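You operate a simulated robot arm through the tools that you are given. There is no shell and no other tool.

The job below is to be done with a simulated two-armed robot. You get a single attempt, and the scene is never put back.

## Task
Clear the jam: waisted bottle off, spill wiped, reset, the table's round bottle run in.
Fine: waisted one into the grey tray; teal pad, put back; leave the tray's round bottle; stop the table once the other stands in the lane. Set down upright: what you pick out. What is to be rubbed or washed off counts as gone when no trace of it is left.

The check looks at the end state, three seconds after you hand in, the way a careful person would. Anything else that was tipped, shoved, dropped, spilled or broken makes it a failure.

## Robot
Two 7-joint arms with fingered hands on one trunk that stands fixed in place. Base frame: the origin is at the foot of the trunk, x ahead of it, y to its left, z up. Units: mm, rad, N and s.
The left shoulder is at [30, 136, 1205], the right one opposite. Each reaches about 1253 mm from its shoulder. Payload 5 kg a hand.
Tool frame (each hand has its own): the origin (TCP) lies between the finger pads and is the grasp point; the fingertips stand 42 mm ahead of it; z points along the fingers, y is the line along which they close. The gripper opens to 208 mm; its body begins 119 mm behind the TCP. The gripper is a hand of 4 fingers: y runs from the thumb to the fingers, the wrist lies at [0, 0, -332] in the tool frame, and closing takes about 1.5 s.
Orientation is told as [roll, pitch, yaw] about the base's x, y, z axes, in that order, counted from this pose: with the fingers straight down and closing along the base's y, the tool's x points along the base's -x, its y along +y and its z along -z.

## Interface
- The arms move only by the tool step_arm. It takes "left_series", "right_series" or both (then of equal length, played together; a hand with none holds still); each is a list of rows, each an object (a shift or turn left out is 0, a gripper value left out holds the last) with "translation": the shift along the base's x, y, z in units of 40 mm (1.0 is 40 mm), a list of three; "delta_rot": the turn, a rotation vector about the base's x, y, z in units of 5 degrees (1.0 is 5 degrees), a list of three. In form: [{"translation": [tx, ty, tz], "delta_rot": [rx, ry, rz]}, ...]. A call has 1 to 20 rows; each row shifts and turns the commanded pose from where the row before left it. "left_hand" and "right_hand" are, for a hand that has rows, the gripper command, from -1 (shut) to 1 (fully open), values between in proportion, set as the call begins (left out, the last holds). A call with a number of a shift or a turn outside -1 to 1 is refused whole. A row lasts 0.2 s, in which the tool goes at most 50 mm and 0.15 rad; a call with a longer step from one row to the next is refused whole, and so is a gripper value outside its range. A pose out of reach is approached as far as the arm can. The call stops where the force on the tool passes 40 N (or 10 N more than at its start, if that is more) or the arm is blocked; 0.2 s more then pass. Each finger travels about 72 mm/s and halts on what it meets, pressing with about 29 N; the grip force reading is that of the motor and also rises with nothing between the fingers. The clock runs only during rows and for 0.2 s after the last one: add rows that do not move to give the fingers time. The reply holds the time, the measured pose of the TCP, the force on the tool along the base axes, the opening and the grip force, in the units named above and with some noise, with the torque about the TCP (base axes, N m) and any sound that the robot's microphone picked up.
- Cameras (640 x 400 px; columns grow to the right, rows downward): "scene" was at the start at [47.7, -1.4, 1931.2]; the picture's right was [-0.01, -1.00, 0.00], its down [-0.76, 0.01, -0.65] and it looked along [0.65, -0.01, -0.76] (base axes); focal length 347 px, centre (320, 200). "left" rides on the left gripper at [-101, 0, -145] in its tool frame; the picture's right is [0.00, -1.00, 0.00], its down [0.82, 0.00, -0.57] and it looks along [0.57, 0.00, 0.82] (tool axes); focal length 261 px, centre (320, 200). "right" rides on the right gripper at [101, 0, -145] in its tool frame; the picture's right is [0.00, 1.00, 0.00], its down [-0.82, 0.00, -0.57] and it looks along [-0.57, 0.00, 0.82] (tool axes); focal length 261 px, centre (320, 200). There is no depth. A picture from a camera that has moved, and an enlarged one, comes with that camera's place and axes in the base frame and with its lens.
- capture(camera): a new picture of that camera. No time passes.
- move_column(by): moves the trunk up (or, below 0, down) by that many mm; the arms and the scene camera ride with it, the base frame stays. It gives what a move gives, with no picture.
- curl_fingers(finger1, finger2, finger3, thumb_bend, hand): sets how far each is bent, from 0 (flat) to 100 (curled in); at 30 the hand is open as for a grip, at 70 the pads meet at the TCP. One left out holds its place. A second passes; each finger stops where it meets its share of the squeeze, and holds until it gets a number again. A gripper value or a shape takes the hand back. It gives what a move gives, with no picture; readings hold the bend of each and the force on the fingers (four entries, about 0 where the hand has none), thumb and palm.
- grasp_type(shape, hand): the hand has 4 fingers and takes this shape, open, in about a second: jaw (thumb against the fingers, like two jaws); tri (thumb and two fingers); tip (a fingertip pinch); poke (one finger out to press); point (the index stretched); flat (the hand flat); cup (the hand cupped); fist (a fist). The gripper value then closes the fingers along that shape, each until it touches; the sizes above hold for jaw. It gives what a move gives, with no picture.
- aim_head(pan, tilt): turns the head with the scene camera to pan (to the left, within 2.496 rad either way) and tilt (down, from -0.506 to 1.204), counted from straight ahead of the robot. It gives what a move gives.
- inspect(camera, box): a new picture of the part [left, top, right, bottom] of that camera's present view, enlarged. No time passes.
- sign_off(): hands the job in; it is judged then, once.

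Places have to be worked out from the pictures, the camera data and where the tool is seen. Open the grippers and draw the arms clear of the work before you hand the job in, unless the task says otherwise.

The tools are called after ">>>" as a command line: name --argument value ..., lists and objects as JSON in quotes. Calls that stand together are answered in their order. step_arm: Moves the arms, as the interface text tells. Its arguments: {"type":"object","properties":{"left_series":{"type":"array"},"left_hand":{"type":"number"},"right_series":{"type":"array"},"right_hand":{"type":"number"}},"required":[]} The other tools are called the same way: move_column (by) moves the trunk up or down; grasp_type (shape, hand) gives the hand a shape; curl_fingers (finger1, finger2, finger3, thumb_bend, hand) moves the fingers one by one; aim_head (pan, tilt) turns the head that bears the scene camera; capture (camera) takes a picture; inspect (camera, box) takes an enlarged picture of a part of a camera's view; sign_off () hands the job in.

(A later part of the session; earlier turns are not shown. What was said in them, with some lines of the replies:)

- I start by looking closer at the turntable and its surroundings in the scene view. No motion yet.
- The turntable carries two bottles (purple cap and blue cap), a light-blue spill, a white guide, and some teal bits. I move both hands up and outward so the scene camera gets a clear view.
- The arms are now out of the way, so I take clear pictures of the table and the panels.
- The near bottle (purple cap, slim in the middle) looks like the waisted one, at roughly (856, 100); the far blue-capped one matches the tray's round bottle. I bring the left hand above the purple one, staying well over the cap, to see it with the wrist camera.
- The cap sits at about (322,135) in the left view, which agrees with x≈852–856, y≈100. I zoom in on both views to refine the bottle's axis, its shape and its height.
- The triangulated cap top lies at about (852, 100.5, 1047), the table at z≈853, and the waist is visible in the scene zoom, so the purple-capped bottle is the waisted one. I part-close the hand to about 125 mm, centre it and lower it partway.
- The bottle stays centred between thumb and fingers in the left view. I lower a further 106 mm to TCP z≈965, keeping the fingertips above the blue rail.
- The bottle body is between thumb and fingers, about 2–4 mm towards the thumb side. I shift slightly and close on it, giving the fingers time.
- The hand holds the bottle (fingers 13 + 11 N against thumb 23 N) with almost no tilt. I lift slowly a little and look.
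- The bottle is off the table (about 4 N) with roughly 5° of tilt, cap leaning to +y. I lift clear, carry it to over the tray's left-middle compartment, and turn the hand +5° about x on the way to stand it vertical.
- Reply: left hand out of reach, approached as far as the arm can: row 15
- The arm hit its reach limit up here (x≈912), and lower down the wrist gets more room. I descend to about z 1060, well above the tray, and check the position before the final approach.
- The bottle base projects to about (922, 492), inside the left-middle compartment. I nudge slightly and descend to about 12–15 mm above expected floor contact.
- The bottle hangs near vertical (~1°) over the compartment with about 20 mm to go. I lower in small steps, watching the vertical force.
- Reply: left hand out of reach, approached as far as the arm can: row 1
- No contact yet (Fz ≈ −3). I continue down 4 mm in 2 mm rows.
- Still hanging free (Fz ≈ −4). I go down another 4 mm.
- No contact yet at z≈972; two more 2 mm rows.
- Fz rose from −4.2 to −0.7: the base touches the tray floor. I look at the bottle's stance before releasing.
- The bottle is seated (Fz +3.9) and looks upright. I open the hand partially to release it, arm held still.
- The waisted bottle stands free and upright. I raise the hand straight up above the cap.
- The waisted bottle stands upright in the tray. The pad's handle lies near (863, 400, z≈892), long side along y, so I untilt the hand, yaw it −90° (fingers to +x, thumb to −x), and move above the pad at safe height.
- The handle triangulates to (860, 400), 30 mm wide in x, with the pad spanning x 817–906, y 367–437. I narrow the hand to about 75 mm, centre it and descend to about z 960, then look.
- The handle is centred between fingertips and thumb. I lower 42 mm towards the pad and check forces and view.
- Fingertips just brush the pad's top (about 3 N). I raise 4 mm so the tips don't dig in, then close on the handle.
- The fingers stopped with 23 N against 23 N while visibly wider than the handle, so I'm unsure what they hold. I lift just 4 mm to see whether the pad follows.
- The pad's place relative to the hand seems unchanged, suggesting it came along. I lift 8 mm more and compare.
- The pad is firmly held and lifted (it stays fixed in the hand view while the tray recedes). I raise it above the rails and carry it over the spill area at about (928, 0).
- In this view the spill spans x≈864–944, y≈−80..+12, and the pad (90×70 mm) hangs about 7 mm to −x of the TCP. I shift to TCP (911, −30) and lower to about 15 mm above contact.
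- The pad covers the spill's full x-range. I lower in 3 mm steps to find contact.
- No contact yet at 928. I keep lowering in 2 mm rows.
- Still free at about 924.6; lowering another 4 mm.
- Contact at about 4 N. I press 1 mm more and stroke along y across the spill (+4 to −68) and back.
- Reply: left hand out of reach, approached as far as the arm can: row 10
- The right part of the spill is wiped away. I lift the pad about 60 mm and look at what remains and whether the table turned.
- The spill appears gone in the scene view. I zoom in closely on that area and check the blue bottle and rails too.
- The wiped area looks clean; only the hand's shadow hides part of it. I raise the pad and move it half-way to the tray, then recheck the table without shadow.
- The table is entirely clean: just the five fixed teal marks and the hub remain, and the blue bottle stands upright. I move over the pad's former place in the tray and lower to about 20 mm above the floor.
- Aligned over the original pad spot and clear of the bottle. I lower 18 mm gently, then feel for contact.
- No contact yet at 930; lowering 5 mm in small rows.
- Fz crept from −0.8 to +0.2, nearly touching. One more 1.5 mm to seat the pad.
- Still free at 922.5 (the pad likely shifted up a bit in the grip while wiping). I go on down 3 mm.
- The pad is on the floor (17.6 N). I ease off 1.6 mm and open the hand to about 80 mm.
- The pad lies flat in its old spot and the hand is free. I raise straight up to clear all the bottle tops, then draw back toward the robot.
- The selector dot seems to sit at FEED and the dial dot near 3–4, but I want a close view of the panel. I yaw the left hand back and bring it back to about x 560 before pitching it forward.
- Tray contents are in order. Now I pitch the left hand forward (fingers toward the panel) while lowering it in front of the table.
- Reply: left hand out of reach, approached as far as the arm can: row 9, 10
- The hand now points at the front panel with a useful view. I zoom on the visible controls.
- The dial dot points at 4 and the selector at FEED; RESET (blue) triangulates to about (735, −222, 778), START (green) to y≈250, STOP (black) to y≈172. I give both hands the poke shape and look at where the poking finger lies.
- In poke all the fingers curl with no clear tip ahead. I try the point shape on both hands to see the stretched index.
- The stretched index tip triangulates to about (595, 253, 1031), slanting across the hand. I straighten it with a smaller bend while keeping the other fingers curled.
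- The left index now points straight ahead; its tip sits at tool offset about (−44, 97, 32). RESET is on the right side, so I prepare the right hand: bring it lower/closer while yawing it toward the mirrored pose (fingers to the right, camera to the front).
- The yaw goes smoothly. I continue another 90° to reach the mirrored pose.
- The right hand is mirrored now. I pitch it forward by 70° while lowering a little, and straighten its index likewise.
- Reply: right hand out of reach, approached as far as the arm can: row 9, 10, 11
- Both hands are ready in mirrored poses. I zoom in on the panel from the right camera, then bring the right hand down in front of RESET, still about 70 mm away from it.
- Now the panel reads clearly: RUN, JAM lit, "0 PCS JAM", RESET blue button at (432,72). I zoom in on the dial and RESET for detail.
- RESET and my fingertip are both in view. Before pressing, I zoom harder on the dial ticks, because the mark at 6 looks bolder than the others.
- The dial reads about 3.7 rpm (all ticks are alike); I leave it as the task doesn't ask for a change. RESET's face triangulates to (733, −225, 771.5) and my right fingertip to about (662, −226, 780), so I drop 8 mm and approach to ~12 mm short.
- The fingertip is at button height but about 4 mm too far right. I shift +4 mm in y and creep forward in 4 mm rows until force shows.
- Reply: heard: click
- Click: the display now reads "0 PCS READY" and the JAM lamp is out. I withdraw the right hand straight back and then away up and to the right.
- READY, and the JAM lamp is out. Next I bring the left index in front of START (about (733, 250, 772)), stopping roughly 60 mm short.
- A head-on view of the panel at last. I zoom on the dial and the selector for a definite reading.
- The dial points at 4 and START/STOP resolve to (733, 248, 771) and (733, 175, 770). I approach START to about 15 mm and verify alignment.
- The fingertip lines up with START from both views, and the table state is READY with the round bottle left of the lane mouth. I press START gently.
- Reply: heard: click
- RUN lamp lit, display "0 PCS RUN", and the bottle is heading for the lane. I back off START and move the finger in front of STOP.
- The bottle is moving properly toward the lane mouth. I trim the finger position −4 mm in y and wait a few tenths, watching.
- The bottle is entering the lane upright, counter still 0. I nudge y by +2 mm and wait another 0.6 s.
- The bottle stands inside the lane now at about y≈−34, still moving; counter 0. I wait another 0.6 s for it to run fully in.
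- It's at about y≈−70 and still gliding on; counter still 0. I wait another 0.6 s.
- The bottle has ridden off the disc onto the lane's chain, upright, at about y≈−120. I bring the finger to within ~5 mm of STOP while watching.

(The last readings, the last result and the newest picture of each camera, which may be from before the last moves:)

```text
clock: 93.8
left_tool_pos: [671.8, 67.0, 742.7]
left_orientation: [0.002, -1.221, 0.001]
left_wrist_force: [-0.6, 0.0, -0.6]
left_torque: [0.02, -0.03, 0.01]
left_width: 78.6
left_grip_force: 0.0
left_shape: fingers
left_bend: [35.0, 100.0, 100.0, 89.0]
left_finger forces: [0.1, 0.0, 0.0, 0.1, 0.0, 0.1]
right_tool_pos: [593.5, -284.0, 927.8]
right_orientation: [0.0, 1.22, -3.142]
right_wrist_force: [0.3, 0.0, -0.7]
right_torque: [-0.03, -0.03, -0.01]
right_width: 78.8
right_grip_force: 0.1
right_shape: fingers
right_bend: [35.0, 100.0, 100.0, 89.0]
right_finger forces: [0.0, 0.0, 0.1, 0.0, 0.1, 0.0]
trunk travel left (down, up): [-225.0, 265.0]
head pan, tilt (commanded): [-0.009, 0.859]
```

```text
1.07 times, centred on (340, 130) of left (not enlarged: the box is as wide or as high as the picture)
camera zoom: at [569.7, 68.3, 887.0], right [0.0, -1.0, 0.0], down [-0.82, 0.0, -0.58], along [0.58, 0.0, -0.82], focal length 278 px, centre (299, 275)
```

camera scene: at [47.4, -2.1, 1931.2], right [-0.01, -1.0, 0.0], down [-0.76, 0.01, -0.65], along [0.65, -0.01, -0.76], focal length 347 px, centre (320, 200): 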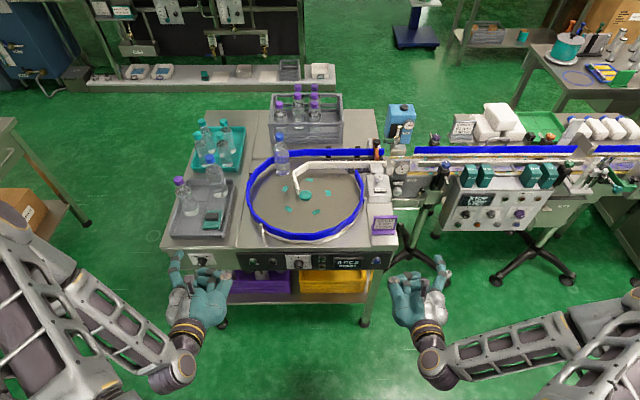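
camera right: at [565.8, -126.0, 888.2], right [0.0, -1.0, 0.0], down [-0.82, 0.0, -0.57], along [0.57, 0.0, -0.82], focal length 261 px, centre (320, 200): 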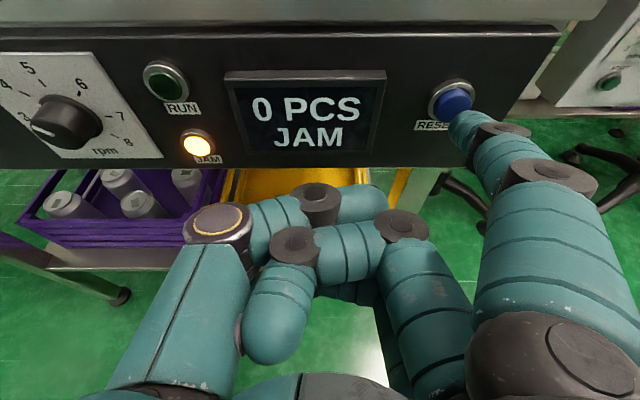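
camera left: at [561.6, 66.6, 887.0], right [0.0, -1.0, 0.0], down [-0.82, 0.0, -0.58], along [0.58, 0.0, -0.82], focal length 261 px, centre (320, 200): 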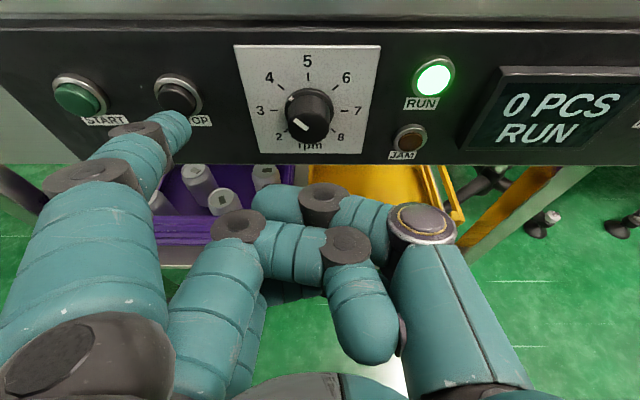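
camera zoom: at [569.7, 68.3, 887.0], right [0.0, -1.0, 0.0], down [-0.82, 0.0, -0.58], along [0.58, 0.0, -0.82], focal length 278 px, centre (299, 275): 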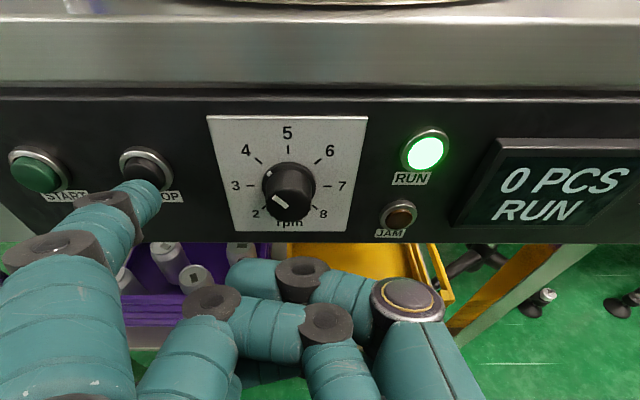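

The bottle stands well inside the lane at about y≈−150, short of the orange gate. I press STOP now.

>>> step_arm --left_series '[{"translation": [0.12, 0.03, 0]}, {"translation": [0.08, 0, 0]}]'

>>> inspect --camera "scene" --box '[235, 110, 400, 280]'

>>> inspect --camera "left" --box '[40, 60, 640, 200]'

```text
clock: 94.4
left_tool_pos: [678.6, 68.1, 742.3]
left_orientation: [0.0, -1.22, -0.002]
left_wrist_force: [-3.1, -0.7, -0.6]
left_torque: [-0.11, -0.05, 0.39]
left_width: 79.2
left_grip_force: 1.7
left_shape: fingers
left_bend: [35.0, 100.0, 100.0, 89.0]
left_finger forces: [3.3, 0.1, 0.1, 0.0, 0.0, 0.0]
right_tool_pos: [593.8, -284.8, 927.4]
right_orientation: [0.0, 1.22, -3.142]
right_wrist_force: [0.3, -0.2, -0.2]
right_torque: [0.0, 0.01, 0.02]
right_width: 78.7
right_grip_force: 0.1
right_shape: fingers
right_bend: [35.0, 100.0, 100.0, 89.0]
right_finger forces: [0.1, 0.0, 0.0, 0.0, 0.1, 0.0]
trunk travel left (down, up): [-225.0, 265.0]
head pan, tilt (commanded): [-0.009, 0.859]
heard: click
```

```text
2.35 times, centred on (318, 195) of scene
camera zoom: at [47.3, -1.6, 1931.2], right [-0.01, -1.0, 0.0], down [-0.76, 0.01, -0.65], along [0.65, -0.01, -0.76], focal length 817 px, centre (326, 212)
```

zoom: 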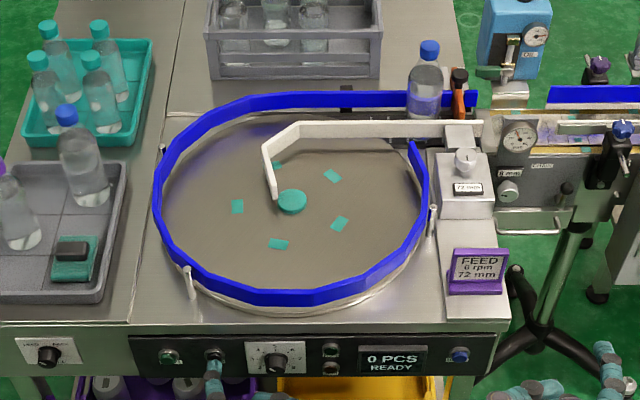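

```text
1.07 times, centred on (340, 130) of left (not enlarged: the box is as wide or as high as the picture)
camera zoom: at [577.2, 69.6, 887.2], right [0.0, -1.0, 0.0], down [-0.82, 0.0, -0.57], along [0.57, 0.0, -0.82], focal length 278 px, centre (299, 275)
```

zoom: 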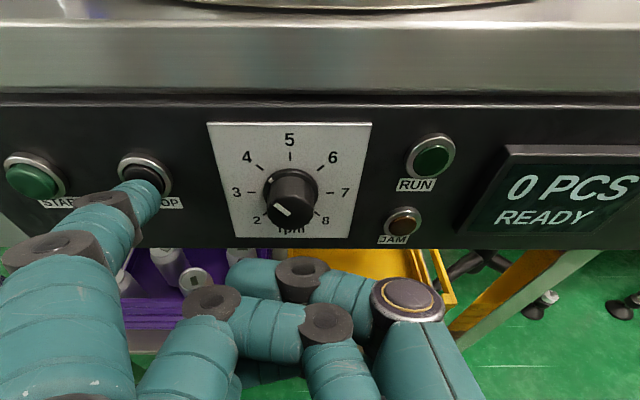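

STOP clicked: RUN lamp off, display READY, bottle upright in the lane just before the gate. I withdraw the left hand straight back, then up and to the left.

>>> step_arm --left_series '[{"translation": [-0.5, 0, 0]}, {"translation": [-0.8, 0, 0]}, {"translation": [-0.8, 0, 0]}, {"translation": [0, 0.6, 0.6]}, {"translation": [0, 0.7, 0.7]}, {"translation": [0, 0.7, 0.7]}, {"translation": [0, 0.7, 0.7]}, {"translation": [0, 0.7, 0.7]}, {"translation": [0, 0.7, 0.7]}, {"translation": [0, 0.7, 0.7]}, {"translation": [0, 0.7, 0.7]}, {"translation": [0, 0, 0]}]'

>>> capture --camera "scene"

>>> inspect --camera "scene" --box '[310, 115, 400, 175]'

>>> inspect --camera "scene" --box '[150, 120, 260, 245]'

```text
clock: 97.0
left_tool_pos: [595.4, 289.2, 963.0]
left_orientation: [-0.002, -1.222, 0.002]
left_wrist_force: [-0.1, -0.7, 0.8]
left_torque: [0.03, 0.01, -0.01]
left_width: 78.9
left_grip_force: 0.1
left_shape: fingers
left_bend: [35.0, 100.0, 100.0, 89.0]
left_finger forces: [0.0, 0.0, 0.1, 0.0, 0.0, 0.0]
right_tool_pos: [594.0, -284.2, 928.9]
right_orientation: [0.001, 1.22, -3.142]
right_wrist_force: [0.6, 0.1, 0.3]
right_torque: [0.0, 0.0, -0.01]
right_width: 78.7
right_grip_force: 0.0
right_shape: fingers
right_bend: [35.0, 100.0, 100.0, 89.0]
right_finger forces: [0.0, 0.1, 0.1, 0.0, 0.0, 0.1]
trunk travel left (down, up): [-225.0, 265.0]
head pan, tilt (commanded): [-0.009, 0.859]
```

```text
taken
camera scene: at [48.2, -1.7, 1931.1], right [-0.01, -1.0, 0.0], down [-0.76, 0.01, -0.65], along [0.65, -0.01, -0.76], focal length 347 px, centre (320, 200)
```

scene: 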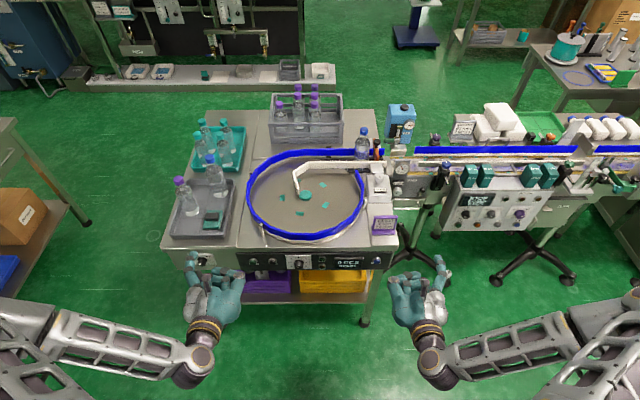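

```text
6.67 times, centred on (355, 145) of scene
camera zoom: at [48.2, -1.7, 1931.1], right [-0.01, -1.0, 0.0], down [-0.76, 0.01, -0.65], along [0.65, -0.01, -0.76], focal length 2314 px, centre (87, 567)
```

zoom: 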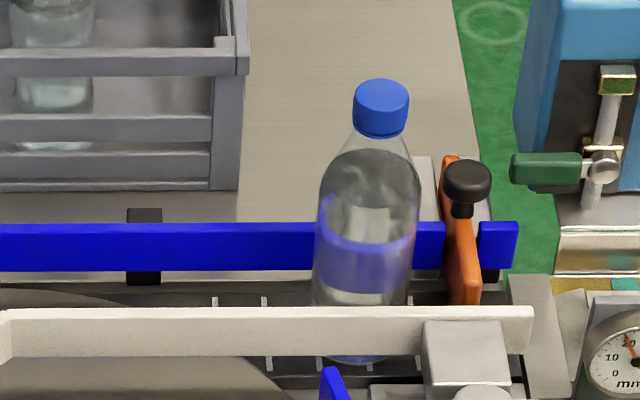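

```text
3.20 times, centred on (205, 182) of scene
camera zoom: at [48.2, -1.7, 1931.1], right [-0.01, -1.0, 0.0], down [-0.76, 0.01, -0.65], along [0.65, -0.01, -0.76], focal length 1111 px, centre (688, 256)
```

zoom: 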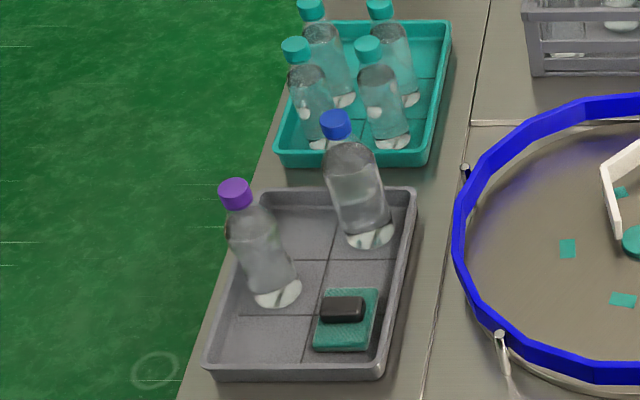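

The tray holds both bottles upright plus the pad, and the round bottle stands in the lane. I check the table surface once more for any trace of the spill and open both hands.

>>> inspect --camera "scene" --box '[240, 145, 375, 245]'

>>> grasp_type --hand "left" --shape "jaw"

>>> grasp_type --hand "right" --shape "jaw"

>>> inspect --camera "scene" --box '[170, 245, 410, 300]'

```text
4.00 times, centred on (308, 195) of scene
camera zoom: at [48.2, -1.7, 1931.1], right [-0.01, -1.0, 0.0], down [-0.76, 0.01, -0.65], along [0.65, -0.01, -0.76], focal length 1388 px, centre (370, 220)
```

zoom: 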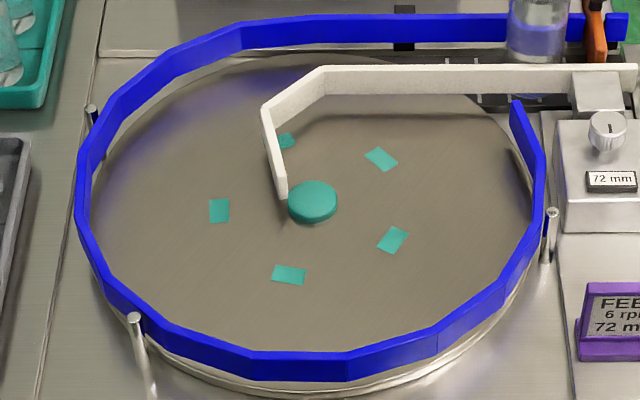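

```text
clock: 97.9
left_tool_pos: [595.6, 288.3, 962.4]
left_orientation: [0.0, -1.222, 0.001]
left_wrist_force: [-0.3, 0.2, 0.0]
left_torque: [0.0, -0.02, -0.03]
left_width: 208.2
left_grip_force: 0.0
left_shape: jaw
left_bend: [30.0, 30.0, 30.0, 30.0]
left_finger forces: [0.0, 0.0, 0.0, 0.0, 0.1, 0.0]
right_tool_pos: [593.6, -284.5, 929.3]
right_orientation: [0.0, 1.22, -3.142]
right_wrist_force: [-0.2, -0.6, 0.2]
right_torque: [-0.03, 0.01, 0.0]
right_width: 79.0
right_grip_force: 0.0
right_shape: fingers
right_bend: [35.0, 100.0, 100.0, 89.0]
right_finger forces: [0.1, 0.0, 0.0, 0.0, 0.1, 0.0]
trunk travel left (down, up): [-225.0, 265.0]
head pan, tilt (commanded): [-0.009, 0.859]
```

```text
clock: 98.8
left_tool_pos: [594.2, 289.2, 962.7]
left_orientation: [0.0, -1.221, -0.001]
left_wrist_force: [0.1, -0.3, -0.2]
left_torque: [0.02, 0.0, 0.02]
left_width: 207.8
left_grip_force: 0.2
left_shape: jaw
left_bend: [30.0, 30.0, 30.0, 30.0]
left_finger forces: [0.1, 0.0, 0.2, 0.1, 0.0, 0.1]
right_tool_pos: [593.8, -284.0, 929.1]
right_orientation: [0.001, 1.22, -3.142]
right_wrist_force: [-0.4, -0.4, 0.3]
right_torque: [0.01, -0.04, 0.0]
right_width: 207.9
right_grip_force: 0.0
right_shape: jaw
right_bend: [30.0, 30.0, 30.0, 30.0]
right_finger forces: [0.0, 0.0, 0.1, 0.0, 0.0, 0.0]
trunk travel left (down, up): [-225.0, 265.0]
head pan, tilt (commanded): [-0.009, 0.859]
```

```text
2.67 times, centred on (290, 272) of scene
camera zoom: at [47.5, -1.5, 1931.2], right [-0.01, -1.0, 0.0], down [-0.76, 0.01, -0.65], along [0.65, -0.01, -0.76], focal length 926 px, centre (400, 7)
```

zoom: 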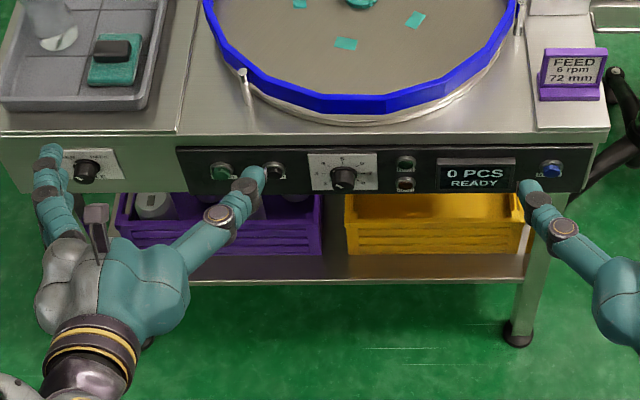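

Hands are open and the table is stopped (READY). I look once more at high zoom over the whole disc for faint residue.

>>> inspect --camera "scene" --box '[248, 155, 310, 200]'

>>> inspect --camera "scene" --box '[300, 160, 370, 210]'

>>> inspect --camera "scene" --box '[248, 190, 310, 240]'

>>> inspect --camera "scene" --box '[300, 190, 370, 240]'

```text
8.89 times, centred on (279, 178) of scene
camera zoom: at [47.5, -1.5, 1931.2], right [-0.01, -1.0, 0.0], down [-0.76, 0.01, -0.65], along [0.65, -0.01, -0.76], focal length 3085 px, centre (684, 400)
```

zoom: 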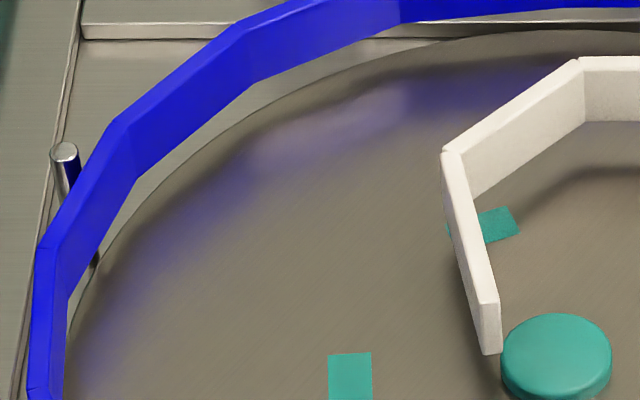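

```text
8.00 times, centred on (335, 185) of scene
camera zoom: at [47.5, -1.5, 1931.2], right [-0.01, -1.0, 0.0], down [-0.76, 0.01, -0.65], along [0.65, -0.01, -0.76], focal length 2776 px, centre (200, 320)
```

zoom: 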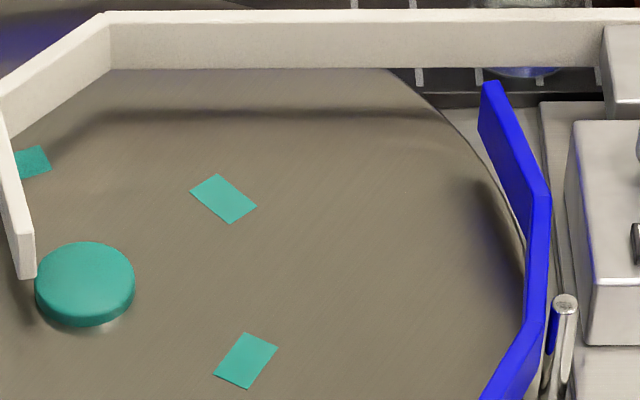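

```text
8.00 times, centred on (279, 215) of scene
camera zoom: at [47.5, -1.5, 1931.2], right [-0.01, -1.0, 0.0], down [-0.76, 0.01, -0.65], along [0.65, -0.01, -0.76], focal length 2776 px, centre (648, 80)
```

zoom: 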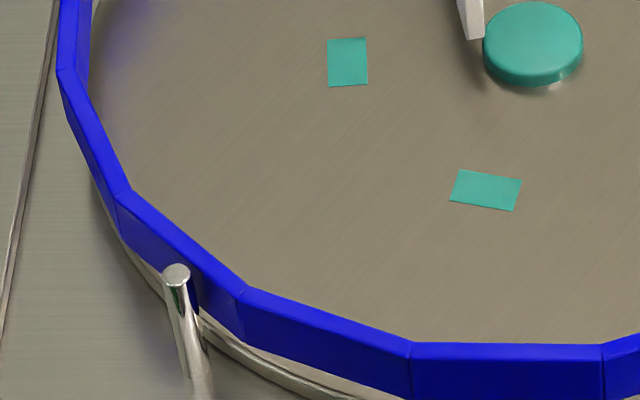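

```text
8.00 times, centred on (335, 215) of scene
camera zoom: at [47.5, -1.5, 1931.2], right [-0.01, -1.0, 0.0], down [-0.76, 0.01, -0.65], along [0.65, -0.01, -0.76], focal length 2776 px, centre (200, 80)
```

zoom: 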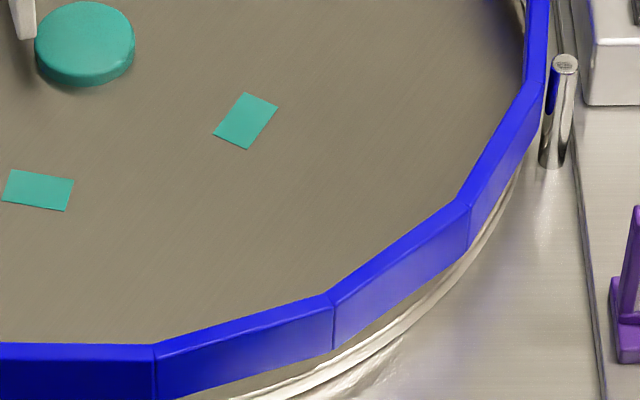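

The disc is spotless (only blue rail reflections). I draw both open hands farther out to the sides, clear of the table, and then take a final look.

>>> step_arm --left_series '[{"translation": [-0.2, 0.7, 0.4]}, {"translation": [-0.2, 0.7, 0.4]}, {"translation": [-0.1, 0.7, 0.4]}, {"translation": [0, 0.7, 0.4]}, {"translation": [0, 0, 0]}]' --right_series '[{"translation": [-0.2, -0.7, 0.4]}, {"translation": [-0.2, -0.7, 0.4]}, {"translation": [-0.1, -0.7, 0.4]}, {"translation": [0, -0.7, 0.4]}, {"translation": [0, 0, 0]}]'

>>> capture --camera "scene"

>>> inspect --camera "scene" --box '[150, 100, 420, 290]'

```text
clock: 100.0
left_tool_pos: [575.7, 400.7, 1025.9]
left_orientation: [-0.001, -1.221, -0.001]
left_wrist_force: [-0.5, 0.7, -0.6]
left_torque: [0.01, 0.0, -0.01]
left_width: 207.7
left_grip_force: 0.1
left_shape: jaw
left_bend: [30.0, 30.0, 30.0, 30.0]
left_finger forces: [0.0, 0.1, 0.0, 0.1, 0.0, 0.0]
right_tool_pos: [574.9, -397.0, 992.3]
right_orientation: [-0.001, 1.222, 3.141]
right_wrist_force: [-0.1, 0.5, 0.0]
right_torque: [0.02, 0.0, 0.03]
right_width: 207.7
right_grip_force: 0.1
right_shape: jaw
right_bend: [30.0, 30.0, 30.0, 30.0]
right_finger forces: [0.0, 0.0, 0.1, 0.1, 0.0, 0.0]
trunk travel left (down, up): [-225.0, 265.0]
head pan, tilt (commanded): [-0.009, 0.859]
```

```text
taken
camera scene: at [48.5, -1.4, 1931.1], right [-0.01, -1.0, 0.0], down [-0.76, 0.01, -0.65], along [0.65, -0.01, -0.76], focal length 347 px, centre (320, 200)
```

scene: 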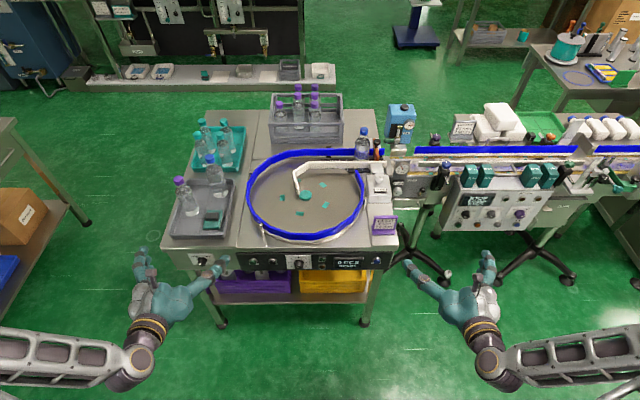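

```text
2.11 times, centred on (285, 195) of scene
camera zoom: at [48.5, -1.4, 1931.1], right [-0.01, -1.0, 0.0], down [-0.76, 0.01, -0.65], along [0.65, -0.01, -0.76], focal length 731 px, centre (394, 210)
```

zoom: 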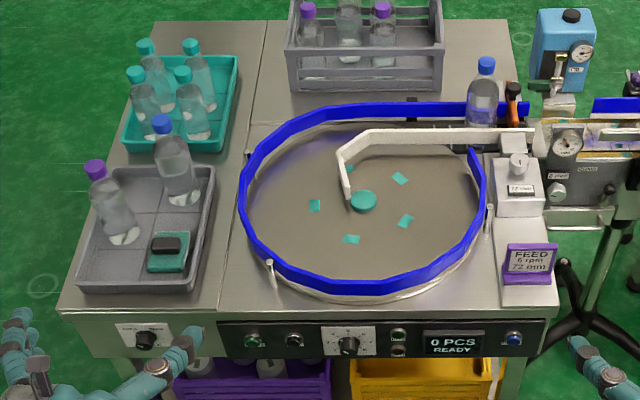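

Everything is in its end state: the waisted bottle stands in the grey tray beside the untouched round one, and the pad is back. The spill is gone and the jam is reset. The round bottle stands in the lane, the table is stopped, and both hands are open and clear. I hand the job in.

>>> sign_off

```text
The job is handed in.
```

I cleared the jam and handed the job in. I haven't seen the result of the check.

- **Waisted bottle:** it stands upright in the grey tray. The tray's round bottle was left where it was.
- **Spill:** I wiped it with the teal pad. Close-up pictures of the disc show no trace left. The pad is back in its spot in the tray.
- **Reset:** pressing RESET put the JAM lamp out, and the display went to READY.
- **Round bottle:** I ran the table, and the bottle moved upright into the lane, just short of the orange gate. I then pressed STOP; the display reads READY.
- **Arms:** both hands are open and drawn clear of the table.

- **Speed dial:** I left it at about 4 rpm, although the FEED card on the table says 6 rpm, because you did not ask for a speed change.
- **Counter:** it still reads 0 PCS with the bottle standing in the lane.
- **Disc:** wiping turned it by a few degrees, which moved the round bottle slightly toward the lane before I started the table. It stayed upright.
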